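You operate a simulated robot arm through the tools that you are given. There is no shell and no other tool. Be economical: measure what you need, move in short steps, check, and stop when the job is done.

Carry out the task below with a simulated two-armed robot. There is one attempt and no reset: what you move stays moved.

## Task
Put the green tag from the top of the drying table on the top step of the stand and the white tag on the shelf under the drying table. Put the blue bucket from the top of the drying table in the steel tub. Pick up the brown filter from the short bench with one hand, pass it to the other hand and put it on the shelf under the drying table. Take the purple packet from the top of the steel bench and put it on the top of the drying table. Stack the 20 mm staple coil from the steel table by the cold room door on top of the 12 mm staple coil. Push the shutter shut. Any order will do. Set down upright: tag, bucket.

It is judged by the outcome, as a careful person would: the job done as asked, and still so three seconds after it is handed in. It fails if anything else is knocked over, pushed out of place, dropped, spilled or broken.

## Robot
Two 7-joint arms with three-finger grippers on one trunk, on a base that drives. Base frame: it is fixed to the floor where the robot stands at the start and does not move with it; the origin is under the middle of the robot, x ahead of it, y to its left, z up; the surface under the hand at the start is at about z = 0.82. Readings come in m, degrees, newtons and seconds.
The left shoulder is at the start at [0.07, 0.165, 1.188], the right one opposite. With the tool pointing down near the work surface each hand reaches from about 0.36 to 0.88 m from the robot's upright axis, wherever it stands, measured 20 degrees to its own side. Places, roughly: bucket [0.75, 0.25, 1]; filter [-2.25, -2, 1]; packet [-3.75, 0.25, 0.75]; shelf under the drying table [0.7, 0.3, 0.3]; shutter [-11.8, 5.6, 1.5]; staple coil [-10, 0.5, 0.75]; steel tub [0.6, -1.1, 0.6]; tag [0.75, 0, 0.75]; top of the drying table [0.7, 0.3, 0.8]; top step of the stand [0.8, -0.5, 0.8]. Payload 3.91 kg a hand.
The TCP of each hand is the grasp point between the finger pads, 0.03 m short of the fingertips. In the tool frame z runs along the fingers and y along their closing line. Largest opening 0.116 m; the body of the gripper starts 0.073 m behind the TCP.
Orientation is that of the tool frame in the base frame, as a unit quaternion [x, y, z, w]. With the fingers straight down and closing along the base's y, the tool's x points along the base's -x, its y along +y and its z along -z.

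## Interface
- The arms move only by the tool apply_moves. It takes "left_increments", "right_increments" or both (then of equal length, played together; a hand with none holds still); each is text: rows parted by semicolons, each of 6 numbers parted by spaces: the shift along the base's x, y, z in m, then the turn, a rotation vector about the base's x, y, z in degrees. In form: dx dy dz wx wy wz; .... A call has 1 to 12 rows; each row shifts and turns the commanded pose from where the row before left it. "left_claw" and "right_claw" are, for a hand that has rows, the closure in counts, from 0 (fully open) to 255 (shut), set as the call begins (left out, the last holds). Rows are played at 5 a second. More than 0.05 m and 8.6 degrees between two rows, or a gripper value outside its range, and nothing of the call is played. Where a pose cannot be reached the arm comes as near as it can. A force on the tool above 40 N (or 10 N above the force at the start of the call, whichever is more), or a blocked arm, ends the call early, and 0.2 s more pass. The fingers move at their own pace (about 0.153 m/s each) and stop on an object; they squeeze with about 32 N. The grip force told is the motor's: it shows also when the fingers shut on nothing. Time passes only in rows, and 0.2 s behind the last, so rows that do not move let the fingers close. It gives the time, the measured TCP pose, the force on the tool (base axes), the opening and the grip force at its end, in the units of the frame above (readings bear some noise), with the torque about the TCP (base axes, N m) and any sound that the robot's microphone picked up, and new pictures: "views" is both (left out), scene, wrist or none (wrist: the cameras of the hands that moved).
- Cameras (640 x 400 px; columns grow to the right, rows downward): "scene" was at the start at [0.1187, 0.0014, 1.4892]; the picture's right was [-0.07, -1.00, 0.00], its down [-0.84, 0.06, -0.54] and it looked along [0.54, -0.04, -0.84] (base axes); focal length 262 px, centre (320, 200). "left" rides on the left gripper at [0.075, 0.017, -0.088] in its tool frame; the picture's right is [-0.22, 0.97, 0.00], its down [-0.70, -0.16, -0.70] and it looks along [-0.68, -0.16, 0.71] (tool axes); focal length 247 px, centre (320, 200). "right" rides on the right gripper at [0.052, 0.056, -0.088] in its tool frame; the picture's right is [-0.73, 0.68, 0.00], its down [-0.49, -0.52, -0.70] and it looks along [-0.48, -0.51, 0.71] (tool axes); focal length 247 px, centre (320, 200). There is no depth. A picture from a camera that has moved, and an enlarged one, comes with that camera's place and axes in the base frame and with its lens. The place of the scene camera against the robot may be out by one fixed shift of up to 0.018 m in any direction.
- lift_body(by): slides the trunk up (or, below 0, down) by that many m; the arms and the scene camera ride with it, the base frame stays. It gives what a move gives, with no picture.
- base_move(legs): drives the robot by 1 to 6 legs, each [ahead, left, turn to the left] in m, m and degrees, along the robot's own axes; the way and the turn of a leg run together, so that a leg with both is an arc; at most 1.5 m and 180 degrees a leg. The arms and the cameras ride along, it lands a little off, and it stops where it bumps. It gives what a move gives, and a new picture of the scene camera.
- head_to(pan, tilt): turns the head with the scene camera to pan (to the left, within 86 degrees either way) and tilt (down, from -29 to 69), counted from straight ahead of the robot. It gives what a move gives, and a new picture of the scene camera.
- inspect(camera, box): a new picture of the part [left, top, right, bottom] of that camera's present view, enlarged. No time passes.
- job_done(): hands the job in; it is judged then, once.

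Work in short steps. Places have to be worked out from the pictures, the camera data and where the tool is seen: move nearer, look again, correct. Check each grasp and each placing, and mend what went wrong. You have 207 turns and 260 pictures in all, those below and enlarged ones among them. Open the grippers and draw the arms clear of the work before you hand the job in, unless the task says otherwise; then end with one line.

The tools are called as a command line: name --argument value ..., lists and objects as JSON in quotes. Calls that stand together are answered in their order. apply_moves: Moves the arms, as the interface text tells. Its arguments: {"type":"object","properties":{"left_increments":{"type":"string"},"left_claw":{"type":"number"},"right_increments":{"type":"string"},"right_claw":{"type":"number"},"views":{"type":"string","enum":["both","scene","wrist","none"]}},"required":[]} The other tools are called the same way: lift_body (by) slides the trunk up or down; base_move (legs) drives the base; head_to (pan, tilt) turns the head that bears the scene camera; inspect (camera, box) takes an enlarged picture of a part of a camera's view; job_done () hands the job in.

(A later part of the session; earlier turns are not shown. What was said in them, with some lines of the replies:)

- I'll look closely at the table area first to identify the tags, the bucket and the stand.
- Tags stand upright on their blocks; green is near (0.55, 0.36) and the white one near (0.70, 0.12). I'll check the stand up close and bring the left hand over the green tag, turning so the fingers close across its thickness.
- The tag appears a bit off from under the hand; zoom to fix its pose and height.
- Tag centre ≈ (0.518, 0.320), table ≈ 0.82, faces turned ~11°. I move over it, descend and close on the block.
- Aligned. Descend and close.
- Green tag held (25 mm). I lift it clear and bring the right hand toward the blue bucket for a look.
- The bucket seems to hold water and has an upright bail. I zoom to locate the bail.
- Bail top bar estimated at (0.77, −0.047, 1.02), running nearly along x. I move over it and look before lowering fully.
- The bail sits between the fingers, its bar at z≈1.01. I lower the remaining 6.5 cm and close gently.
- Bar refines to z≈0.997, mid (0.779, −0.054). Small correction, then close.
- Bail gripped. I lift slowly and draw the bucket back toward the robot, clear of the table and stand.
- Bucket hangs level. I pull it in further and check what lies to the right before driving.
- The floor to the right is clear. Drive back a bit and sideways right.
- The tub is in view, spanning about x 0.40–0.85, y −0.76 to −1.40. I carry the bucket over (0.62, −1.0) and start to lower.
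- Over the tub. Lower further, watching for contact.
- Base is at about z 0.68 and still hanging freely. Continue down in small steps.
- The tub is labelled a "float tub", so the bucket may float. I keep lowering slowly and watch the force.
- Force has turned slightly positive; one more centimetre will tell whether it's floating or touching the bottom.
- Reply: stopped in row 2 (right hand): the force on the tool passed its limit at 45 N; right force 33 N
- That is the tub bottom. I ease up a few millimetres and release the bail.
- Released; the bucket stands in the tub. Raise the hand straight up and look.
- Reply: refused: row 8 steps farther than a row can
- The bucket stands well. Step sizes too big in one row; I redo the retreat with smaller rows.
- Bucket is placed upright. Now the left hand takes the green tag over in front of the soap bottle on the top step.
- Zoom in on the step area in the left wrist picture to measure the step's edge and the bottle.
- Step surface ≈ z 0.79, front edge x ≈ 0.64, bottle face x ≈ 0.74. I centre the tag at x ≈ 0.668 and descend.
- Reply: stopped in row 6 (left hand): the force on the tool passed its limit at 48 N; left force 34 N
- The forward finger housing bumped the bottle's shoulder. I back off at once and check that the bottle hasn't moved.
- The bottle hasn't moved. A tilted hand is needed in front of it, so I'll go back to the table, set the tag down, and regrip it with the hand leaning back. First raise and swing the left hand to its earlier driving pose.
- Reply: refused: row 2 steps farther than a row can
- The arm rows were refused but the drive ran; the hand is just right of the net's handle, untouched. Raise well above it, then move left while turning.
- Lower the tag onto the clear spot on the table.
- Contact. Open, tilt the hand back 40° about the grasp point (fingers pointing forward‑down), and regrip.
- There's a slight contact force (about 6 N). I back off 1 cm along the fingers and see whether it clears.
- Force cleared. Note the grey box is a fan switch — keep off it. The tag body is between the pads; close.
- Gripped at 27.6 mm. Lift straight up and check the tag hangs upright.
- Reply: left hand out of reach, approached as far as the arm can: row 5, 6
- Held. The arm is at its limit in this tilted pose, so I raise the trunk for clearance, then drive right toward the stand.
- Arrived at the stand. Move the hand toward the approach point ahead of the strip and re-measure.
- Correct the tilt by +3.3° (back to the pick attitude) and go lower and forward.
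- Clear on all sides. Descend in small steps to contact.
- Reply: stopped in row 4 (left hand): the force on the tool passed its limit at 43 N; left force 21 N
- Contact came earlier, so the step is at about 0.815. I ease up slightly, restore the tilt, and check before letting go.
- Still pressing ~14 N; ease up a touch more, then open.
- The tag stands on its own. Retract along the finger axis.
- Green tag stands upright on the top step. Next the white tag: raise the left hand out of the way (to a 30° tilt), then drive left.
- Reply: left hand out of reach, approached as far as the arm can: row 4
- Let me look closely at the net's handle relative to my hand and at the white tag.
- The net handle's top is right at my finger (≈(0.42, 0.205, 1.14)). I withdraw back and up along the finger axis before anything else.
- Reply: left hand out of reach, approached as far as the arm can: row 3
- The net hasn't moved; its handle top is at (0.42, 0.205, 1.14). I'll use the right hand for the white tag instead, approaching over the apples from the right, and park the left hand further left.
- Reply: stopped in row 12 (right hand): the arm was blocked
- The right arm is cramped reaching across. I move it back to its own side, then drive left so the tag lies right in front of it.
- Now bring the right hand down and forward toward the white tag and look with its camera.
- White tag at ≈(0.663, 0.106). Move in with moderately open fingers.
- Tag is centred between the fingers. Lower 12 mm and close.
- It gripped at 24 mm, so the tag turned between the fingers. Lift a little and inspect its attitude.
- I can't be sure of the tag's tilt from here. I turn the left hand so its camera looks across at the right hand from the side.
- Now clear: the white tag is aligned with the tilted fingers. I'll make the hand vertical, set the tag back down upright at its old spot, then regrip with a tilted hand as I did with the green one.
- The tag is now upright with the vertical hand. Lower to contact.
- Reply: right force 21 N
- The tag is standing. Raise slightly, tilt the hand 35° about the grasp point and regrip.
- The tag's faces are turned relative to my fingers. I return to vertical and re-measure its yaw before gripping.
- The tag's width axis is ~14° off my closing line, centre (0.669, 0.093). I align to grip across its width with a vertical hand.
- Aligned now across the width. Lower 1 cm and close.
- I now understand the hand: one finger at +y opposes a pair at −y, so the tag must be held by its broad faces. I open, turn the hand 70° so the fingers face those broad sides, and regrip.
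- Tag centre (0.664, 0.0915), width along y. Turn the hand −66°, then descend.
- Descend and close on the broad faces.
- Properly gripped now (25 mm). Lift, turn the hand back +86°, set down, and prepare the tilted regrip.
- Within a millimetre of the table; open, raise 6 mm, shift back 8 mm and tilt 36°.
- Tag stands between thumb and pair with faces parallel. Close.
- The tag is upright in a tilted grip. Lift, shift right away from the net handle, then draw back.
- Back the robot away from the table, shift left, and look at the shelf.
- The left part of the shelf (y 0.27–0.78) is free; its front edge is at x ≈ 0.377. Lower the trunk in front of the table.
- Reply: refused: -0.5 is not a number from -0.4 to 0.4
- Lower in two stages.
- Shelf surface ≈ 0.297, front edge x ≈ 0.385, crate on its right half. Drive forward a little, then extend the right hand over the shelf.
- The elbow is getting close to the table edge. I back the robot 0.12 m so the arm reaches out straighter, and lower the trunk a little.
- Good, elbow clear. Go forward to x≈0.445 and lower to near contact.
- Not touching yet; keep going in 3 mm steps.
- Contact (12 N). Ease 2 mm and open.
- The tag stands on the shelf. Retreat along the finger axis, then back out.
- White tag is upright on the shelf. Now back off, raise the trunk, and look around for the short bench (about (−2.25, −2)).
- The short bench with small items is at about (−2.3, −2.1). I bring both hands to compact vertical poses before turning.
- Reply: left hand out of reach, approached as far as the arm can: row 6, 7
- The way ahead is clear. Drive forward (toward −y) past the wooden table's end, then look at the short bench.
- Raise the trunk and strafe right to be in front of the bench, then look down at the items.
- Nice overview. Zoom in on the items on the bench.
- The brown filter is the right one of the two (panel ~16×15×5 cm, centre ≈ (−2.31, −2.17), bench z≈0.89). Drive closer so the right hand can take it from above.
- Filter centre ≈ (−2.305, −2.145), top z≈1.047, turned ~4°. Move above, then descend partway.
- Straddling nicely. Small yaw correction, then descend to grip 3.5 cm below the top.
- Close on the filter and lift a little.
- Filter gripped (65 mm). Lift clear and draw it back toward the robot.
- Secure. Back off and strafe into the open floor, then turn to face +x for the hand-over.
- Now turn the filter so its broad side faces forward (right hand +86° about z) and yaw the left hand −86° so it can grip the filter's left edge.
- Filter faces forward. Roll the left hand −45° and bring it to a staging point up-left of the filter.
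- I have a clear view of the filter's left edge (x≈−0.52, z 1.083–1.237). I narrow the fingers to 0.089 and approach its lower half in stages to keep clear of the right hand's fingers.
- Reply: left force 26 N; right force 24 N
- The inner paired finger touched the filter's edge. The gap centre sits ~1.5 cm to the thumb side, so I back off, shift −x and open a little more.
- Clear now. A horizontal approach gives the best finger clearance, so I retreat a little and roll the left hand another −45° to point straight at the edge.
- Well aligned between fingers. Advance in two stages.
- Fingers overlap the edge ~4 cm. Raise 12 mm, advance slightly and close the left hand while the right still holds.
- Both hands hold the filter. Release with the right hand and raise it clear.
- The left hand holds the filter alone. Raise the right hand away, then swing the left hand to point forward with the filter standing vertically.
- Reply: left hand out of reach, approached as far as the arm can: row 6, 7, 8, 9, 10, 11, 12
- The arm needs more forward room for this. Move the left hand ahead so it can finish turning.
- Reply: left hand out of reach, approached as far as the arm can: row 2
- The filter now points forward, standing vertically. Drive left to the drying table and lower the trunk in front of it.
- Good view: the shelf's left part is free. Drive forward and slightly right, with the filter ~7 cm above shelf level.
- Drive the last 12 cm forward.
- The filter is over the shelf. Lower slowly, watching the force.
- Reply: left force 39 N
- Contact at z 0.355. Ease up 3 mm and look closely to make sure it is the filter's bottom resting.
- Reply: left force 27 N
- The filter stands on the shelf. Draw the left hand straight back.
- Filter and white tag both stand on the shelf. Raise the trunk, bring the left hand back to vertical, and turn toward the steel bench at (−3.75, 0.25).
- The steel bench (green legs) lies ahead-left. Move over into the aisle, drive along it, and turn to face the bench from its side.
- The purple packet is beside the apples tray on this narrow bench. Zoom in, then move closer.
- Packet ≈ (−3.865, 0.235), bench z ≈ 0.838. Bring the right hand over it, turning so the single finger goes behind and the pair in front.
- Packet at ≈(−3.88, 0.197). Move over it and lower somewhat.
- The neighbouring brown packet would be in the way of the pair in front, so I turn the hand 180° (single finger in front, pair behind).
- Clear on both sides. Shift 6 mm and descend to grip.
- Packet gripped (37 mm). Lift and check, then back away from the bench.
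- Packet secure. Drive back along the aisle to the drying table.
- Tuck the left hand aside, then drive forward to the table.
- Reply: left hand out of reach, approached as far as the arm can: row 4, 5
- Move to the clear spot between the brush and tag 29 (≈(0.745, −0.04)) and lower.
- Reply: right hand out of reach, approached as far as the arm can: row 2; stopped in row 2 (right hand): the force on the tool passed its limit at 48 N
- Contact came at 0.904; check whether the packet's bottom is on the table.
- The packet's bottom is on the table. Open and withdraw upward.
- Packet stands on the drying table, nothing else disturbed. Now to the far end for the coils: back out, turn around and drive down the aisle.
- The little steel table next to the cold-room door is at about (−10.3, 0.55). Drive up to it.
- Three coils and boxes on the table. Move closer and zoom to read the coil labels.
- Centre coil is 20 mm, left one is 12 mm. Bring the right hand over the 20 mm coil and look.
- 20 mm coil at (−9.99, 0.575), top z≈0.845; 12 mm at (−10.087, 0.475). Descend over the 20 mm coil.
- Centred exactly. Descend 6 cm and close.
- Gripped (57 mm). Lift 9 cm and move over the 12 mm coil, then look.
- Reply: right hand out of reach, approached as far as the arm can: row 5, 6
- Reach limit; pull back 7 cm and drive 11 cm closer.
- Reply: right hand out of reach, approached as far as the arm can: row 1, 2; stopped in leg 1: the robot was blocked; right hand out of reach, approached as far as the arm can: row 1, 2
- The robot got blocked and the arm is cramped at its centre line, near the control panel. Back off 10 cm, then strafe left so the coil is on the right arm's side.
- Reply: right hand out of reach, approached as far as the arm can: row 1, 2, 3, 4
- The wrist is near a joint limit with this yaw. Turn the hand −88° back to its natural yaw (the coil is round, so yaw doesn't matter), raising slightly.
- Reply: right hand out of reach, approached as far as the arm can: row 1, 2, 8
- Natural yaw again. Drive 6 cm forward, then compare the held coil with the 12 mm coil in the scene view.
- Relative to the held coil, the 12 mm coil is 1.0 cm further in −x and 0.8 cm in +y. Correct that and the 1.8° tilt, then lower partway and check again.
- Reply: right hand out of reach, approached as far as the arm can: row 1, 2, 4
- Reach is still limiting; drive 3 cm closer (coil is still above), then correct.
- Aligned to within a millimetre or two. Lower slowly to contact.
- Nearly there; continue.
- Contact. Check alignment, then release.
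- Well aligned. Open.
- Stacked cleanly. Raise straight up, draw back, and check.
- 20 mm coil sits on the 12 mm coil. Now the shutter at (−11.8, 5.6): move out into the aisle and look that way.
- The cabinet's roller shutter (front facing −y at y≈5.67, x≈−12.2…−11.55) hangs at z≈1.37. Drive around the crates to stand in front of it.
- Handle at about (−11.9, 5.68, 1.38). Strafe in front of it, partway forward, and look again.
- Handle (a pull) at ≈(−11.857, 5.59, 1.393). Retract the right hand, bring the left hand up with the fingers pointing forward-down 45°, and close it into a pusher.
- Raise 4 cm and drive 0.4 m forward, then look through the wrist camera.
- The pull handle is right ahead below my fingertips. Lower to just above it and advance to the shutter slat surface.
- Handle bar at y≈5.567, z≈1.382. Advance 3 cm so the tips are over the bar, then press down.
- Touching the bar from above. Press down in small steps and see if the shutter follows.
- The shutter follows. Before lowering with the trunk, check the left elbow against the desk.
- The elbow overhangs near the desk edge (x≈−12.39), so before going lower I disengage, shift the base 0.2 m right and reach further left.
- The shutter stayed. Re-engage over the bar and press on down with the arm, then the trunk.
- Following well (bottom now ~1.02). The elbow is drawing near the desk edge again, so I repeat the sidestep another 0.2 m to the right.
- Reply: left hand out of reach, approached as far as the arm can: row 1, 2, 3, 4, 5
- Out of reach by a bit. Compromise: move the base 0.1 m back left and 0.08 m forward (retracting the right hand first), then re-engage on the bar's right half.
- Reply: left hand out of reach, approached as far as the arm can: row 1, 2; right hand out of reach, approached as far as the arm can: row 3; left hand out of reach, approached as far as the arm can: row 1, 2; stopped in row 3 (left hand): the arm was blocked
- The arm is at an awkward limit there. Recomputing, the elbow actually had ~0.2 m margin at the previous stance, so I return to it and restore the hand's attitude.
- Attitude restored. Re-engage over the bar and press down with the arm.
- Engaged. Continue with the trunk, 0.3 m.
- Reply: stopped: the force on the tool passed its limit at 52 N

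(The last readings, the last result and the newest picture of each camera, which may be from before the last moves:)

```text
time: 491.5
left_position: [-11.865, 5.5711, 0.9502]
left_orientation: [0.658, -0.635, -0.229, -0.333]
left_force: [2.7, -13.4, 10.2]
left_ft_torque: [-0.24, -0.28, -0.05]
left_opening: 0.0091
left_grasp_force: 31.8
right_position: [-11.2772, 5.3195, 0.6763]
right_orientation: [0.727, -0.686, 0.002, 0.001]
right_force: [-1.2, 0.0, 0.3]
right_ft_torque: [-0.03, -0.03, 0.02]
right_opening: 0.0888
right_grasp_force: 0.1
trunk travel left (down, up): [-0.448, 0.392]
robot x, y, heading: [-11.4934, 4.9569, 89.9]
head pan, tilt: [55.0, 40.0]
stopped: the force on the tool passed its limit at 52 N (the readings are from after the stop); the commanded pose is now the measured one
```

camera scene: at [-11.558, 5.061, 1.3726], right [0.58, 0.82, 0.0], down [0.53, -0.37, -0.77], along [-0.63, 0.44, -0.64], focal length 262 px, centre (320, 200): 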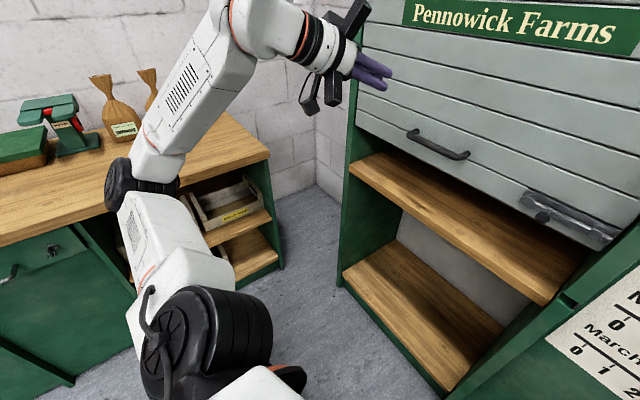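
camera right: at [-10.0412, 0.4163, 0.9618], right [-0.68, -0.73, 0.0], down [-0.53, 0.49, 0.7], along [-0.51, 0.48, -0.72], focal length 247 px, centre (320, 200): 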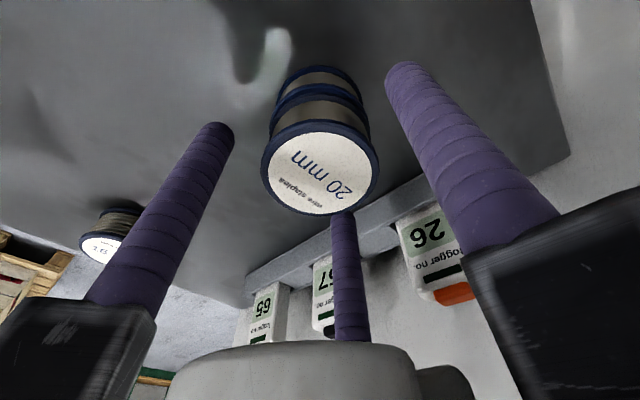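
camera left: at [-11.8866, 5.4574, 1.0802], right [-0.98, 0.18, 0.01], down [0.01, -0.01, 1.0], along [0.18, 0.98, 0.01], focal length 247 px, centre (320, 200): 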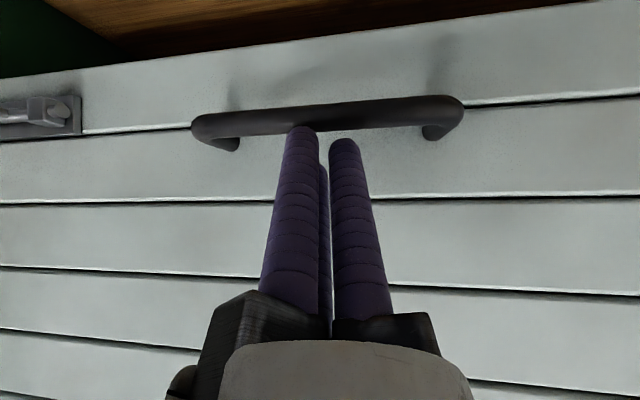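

It stopped with resistance. Look at the shutter.

head_to --pan 25 --tilt 35

```text
time: 492.5
left_position: [-11.8643, 5.5705, 0.9507]
left_orientation: [0.659, -0.635, -0.23, -0.331]
left_force: [3.2, -17.5, 11.3]
left_ft_torque: [-0.37, -0.17, -0.19]
left_opening: 0.0093
left_grasp_force: 32.5
right_position: [-11.2769, 5.3196, 0.6767]
right_orientation: [0.726, -0.687, 0.001, 0.001]
right_force: [0.2, -1.0, 0.0]
right_ft_torque: [-0.04, 0.0, 0.01]
right_opening: 0.0886
right_grasp_force: 0.1
trunk travel left (down, up): [-0.448, 0.392]
robot x, y, heading: [-11.4837, 4.9554, 89.7]
head pan, tilt: [25.0, 35.0]
camera scene: at [-11.5244, 5.0889, 1.2431], right [0.91, 0.42, 0.0], down [0.24, -0.52, -0.82], along [-0.34, 0.74, -0.57], focal length 262 px, centre (320, 200)
```

scene: 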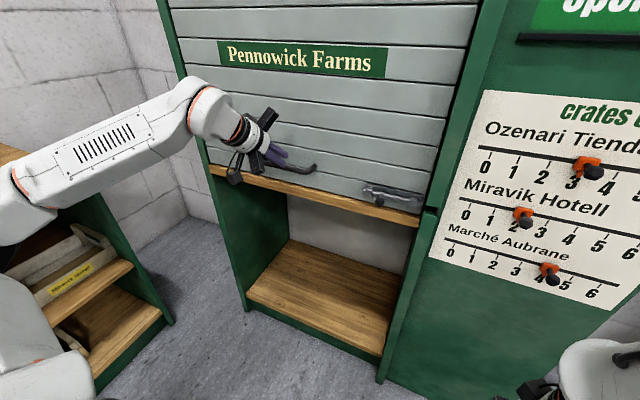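

The shutter's bottom has come down to the middle shelf. Zoom to see if any gap remains.

inspect --camera "scene" --box '[195, 100, 445, 240]'

```text
2.56 times, centred on (320, 170) of scene
camera zoom: at [-11.5244, 5.0889, 1.2431], right [0.91, 0.42, 0.0], down [0.24, -0.52, -0.82], along [-0.34, 0.74, -0.57], focal length 671 px, centre (320, 277)
```

zoom: 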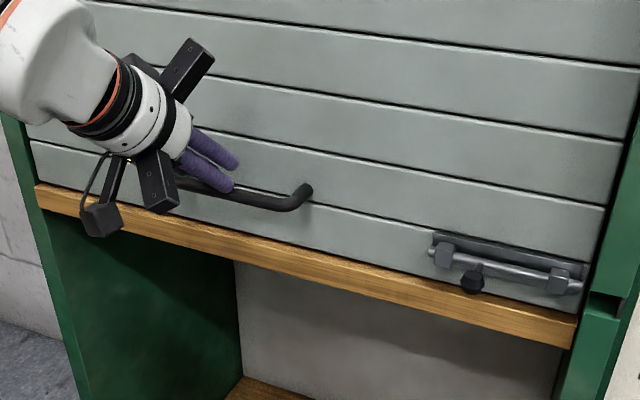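

It appears to meet the shelf all along. I press once more to be sure it is fully home.

apply_moves --left_increments "0 -0.003 -0.006 0 0 0;0 0 -0.006 0 0 0;0 0 -0.006 0 0 0;0 0 0 0 0 0" --views "none"

inspect --camera "scene" --box '[300, 150, 480, 250]'

```text
time: 493.1
left_position: [-11.8654, 5.5718, 0.9491]
left_orientation: [0.654, -0.634, -0.237, -0.339]
left_force: [6.5, -13.8, 12.3]
left_ft_torque: [-0.24, -0.36, -0.16]
left_opening: 0.0092
left_grasp_force: 32.8
right_position: [-11.2766, 5.3187, 0.6765]
right_orientation: [0.727, -0.687, 0.001, 0.001]
right_force: [-0.5, -1.0, -0.4]
right_ft_torque: [0.01, 0.0, 0.0]
right_opening: 0.089
right_grasp_force: 0.1
trunk travel left (down, up): [-0.448, 0.392]
robot x, y, heading: [-11.4892, 4.9599, 89.8]
head pan, tilt: [25.0, 35.0]
stopped in row 2 (left hand): the force on the tool passed its limit at 44 N (the readings are from after the stop); the commanded pose is now the measured one
```

```text
3.56 times, centred on (390, 200) of scene
camera zoom: at [-11.5245, 5.0895, 1.2427], right [0.91, 0.42, 0.0], down [0.24, -0.52, -0.82], along [-0.34, 0.74, -0.57], focal length 931 px, centre (71, 200)
```

zoom: 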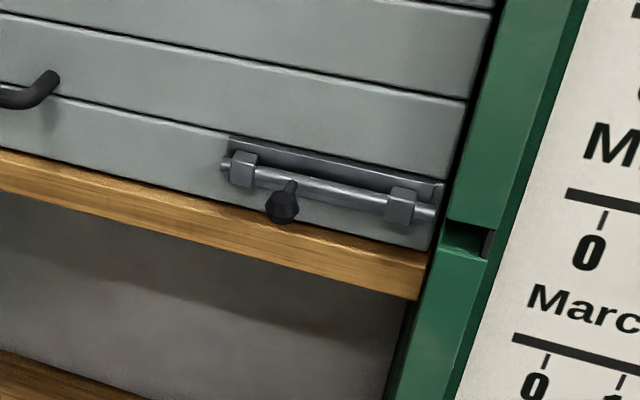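

The bolt lines up with its keeper and the shutter bottoms on the shelf: it is shut. Withdraw the hand up and back, then back the robot away and verify.

apply_moves --left_increments "0 -0.002 0.01 0 0 0;0 -0.01 0.015 0 0 0;0 -0.03 0.005 0 0 0;0 -0.04 0 0 0 0;0 -0.04 0 0 0 0" --views "none"

base_move --legs '[[-0.5, 0, 0]]'

```text
time: 494.3
left_position: [-11.8674, 5.4486, 0.9745]
left_orientation: [0.656, -0.634, -0.235, -0.336]
left_force: [-0.3, 0.0, 0.8]
left_ft_torque: [0.05, 0.0, -0.04]
left_opening: 0.009
left_grasp_force: 32.2
right_position: [-11.2781, 5.3204, 0.6763]
right_orientation: [0.727, -0.687, 0.002, 0.002]
right_force: [0.1, -0.3, 0.3]
right_ft_torque: [-0.01, 0.02, -0.01]
right_opening: 0.0885
right_grasp_force: 0.1
trunk travel left (down, up): [-0.448, 0.392]
robot x, y, heading: [-11.4875, 4.9584, 90.1]
head pan, tilt: [25.0, 35.0]
```

```text
time: 497.2
left_position: [-11.8696, 4.9394, 0.9759]
left_orientation: [0.659, -0.63, -0.238, -0.335]
left_force: [0.0, -0.2, -1.3]
left_ft_torque: [0.03, -0.04, -0.01]
left_opening: 0.0093
left_grasp_force: 32.0
right_position: [-11.2808, 4.8152, 0.6766]
right_orientation: [0.73, -0.683, 0.003, 0.002]
right_force: [0.2, -0.1, 0.2]
right_ft_torque: [0.02, -0.05, -0.04]
right_opening: 0.0885
right_grasp_force: 0.1
trunk travel left (down, up): [-0.448, 0.392]
robot x, y, heading: [-11.4864, 4.4459, 90.5]
head pan, tilt: [25.0, 35.0]
camera scene: at [-11.526, 4.5845, 1.2427], right [0.9, 0.43, 0.0], down [0.25, -0.52, -0.82], along [-0.35, 0.74, -0.57], focal length 262 px, centre (320, 200)
```

scene: 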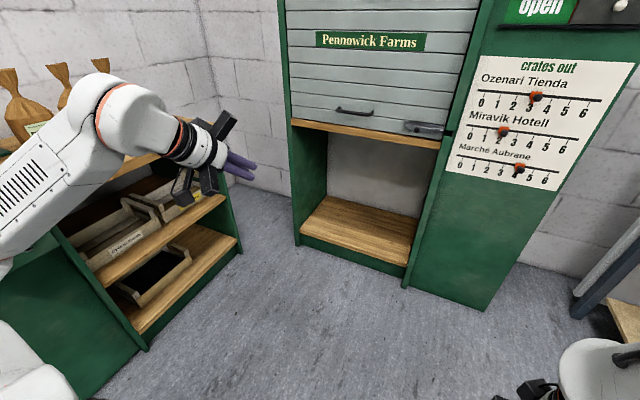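

The shutter stays shut, resting on its shelf. Open both grippers, with the arms already clear, then hand in.

apply_moves --left_increments "0 0 0 0 0 0;0 0 0 0 0 0;0 0 0 0 0 0" --right_increments "0 0 0 0 0 0;0 0 0 0 0 0;0 0 0 0 0 0" --left_claw 0 --right_claw 0 --views "none"

```text
time: 498.0
left_position: [-11.8693, 4.9392, 0.9733]
left_orientation: [0.659, -0.63, -0.236, -0.335]
left_force: [-0.3, 0.5, -0.5]
left_ft_torque: [0.01, -0.02, 0.0]
left_opening: 0.116
left_grasp_force: 0.0
right_position: [-11.2806, 4.8166, 0.6776]
right_orientation: [0.729, -0.684, 0.002, 0.002]
right_force: [-0.3, -0.3, -0.6]
right_ft_torque: [0.0, 0.01, 0.0]
right_opening: 0.1161
right_grasp_force: 0.0
trunk travel left (down, up): [-0.448, 0.392]
robot x, y, heading: [-11.4863, 4.4495, 90.6]
head pan, tilt: [25.0, 35.0]
```

All parts of the job are finished and the grippers are open and clear; I hand it in.

job_done

```text
The job is handed in.
```

I finished every item and handed the job in: green tag on the stand's top step, white tag and brown filter (passed right hand to left) on the shelf, blue bucket in the tub, purple packet on the drying table, 20 mm coil on the 12 mm coil, and the shutter pushed down onto its shelf with its bolt left unfastened.
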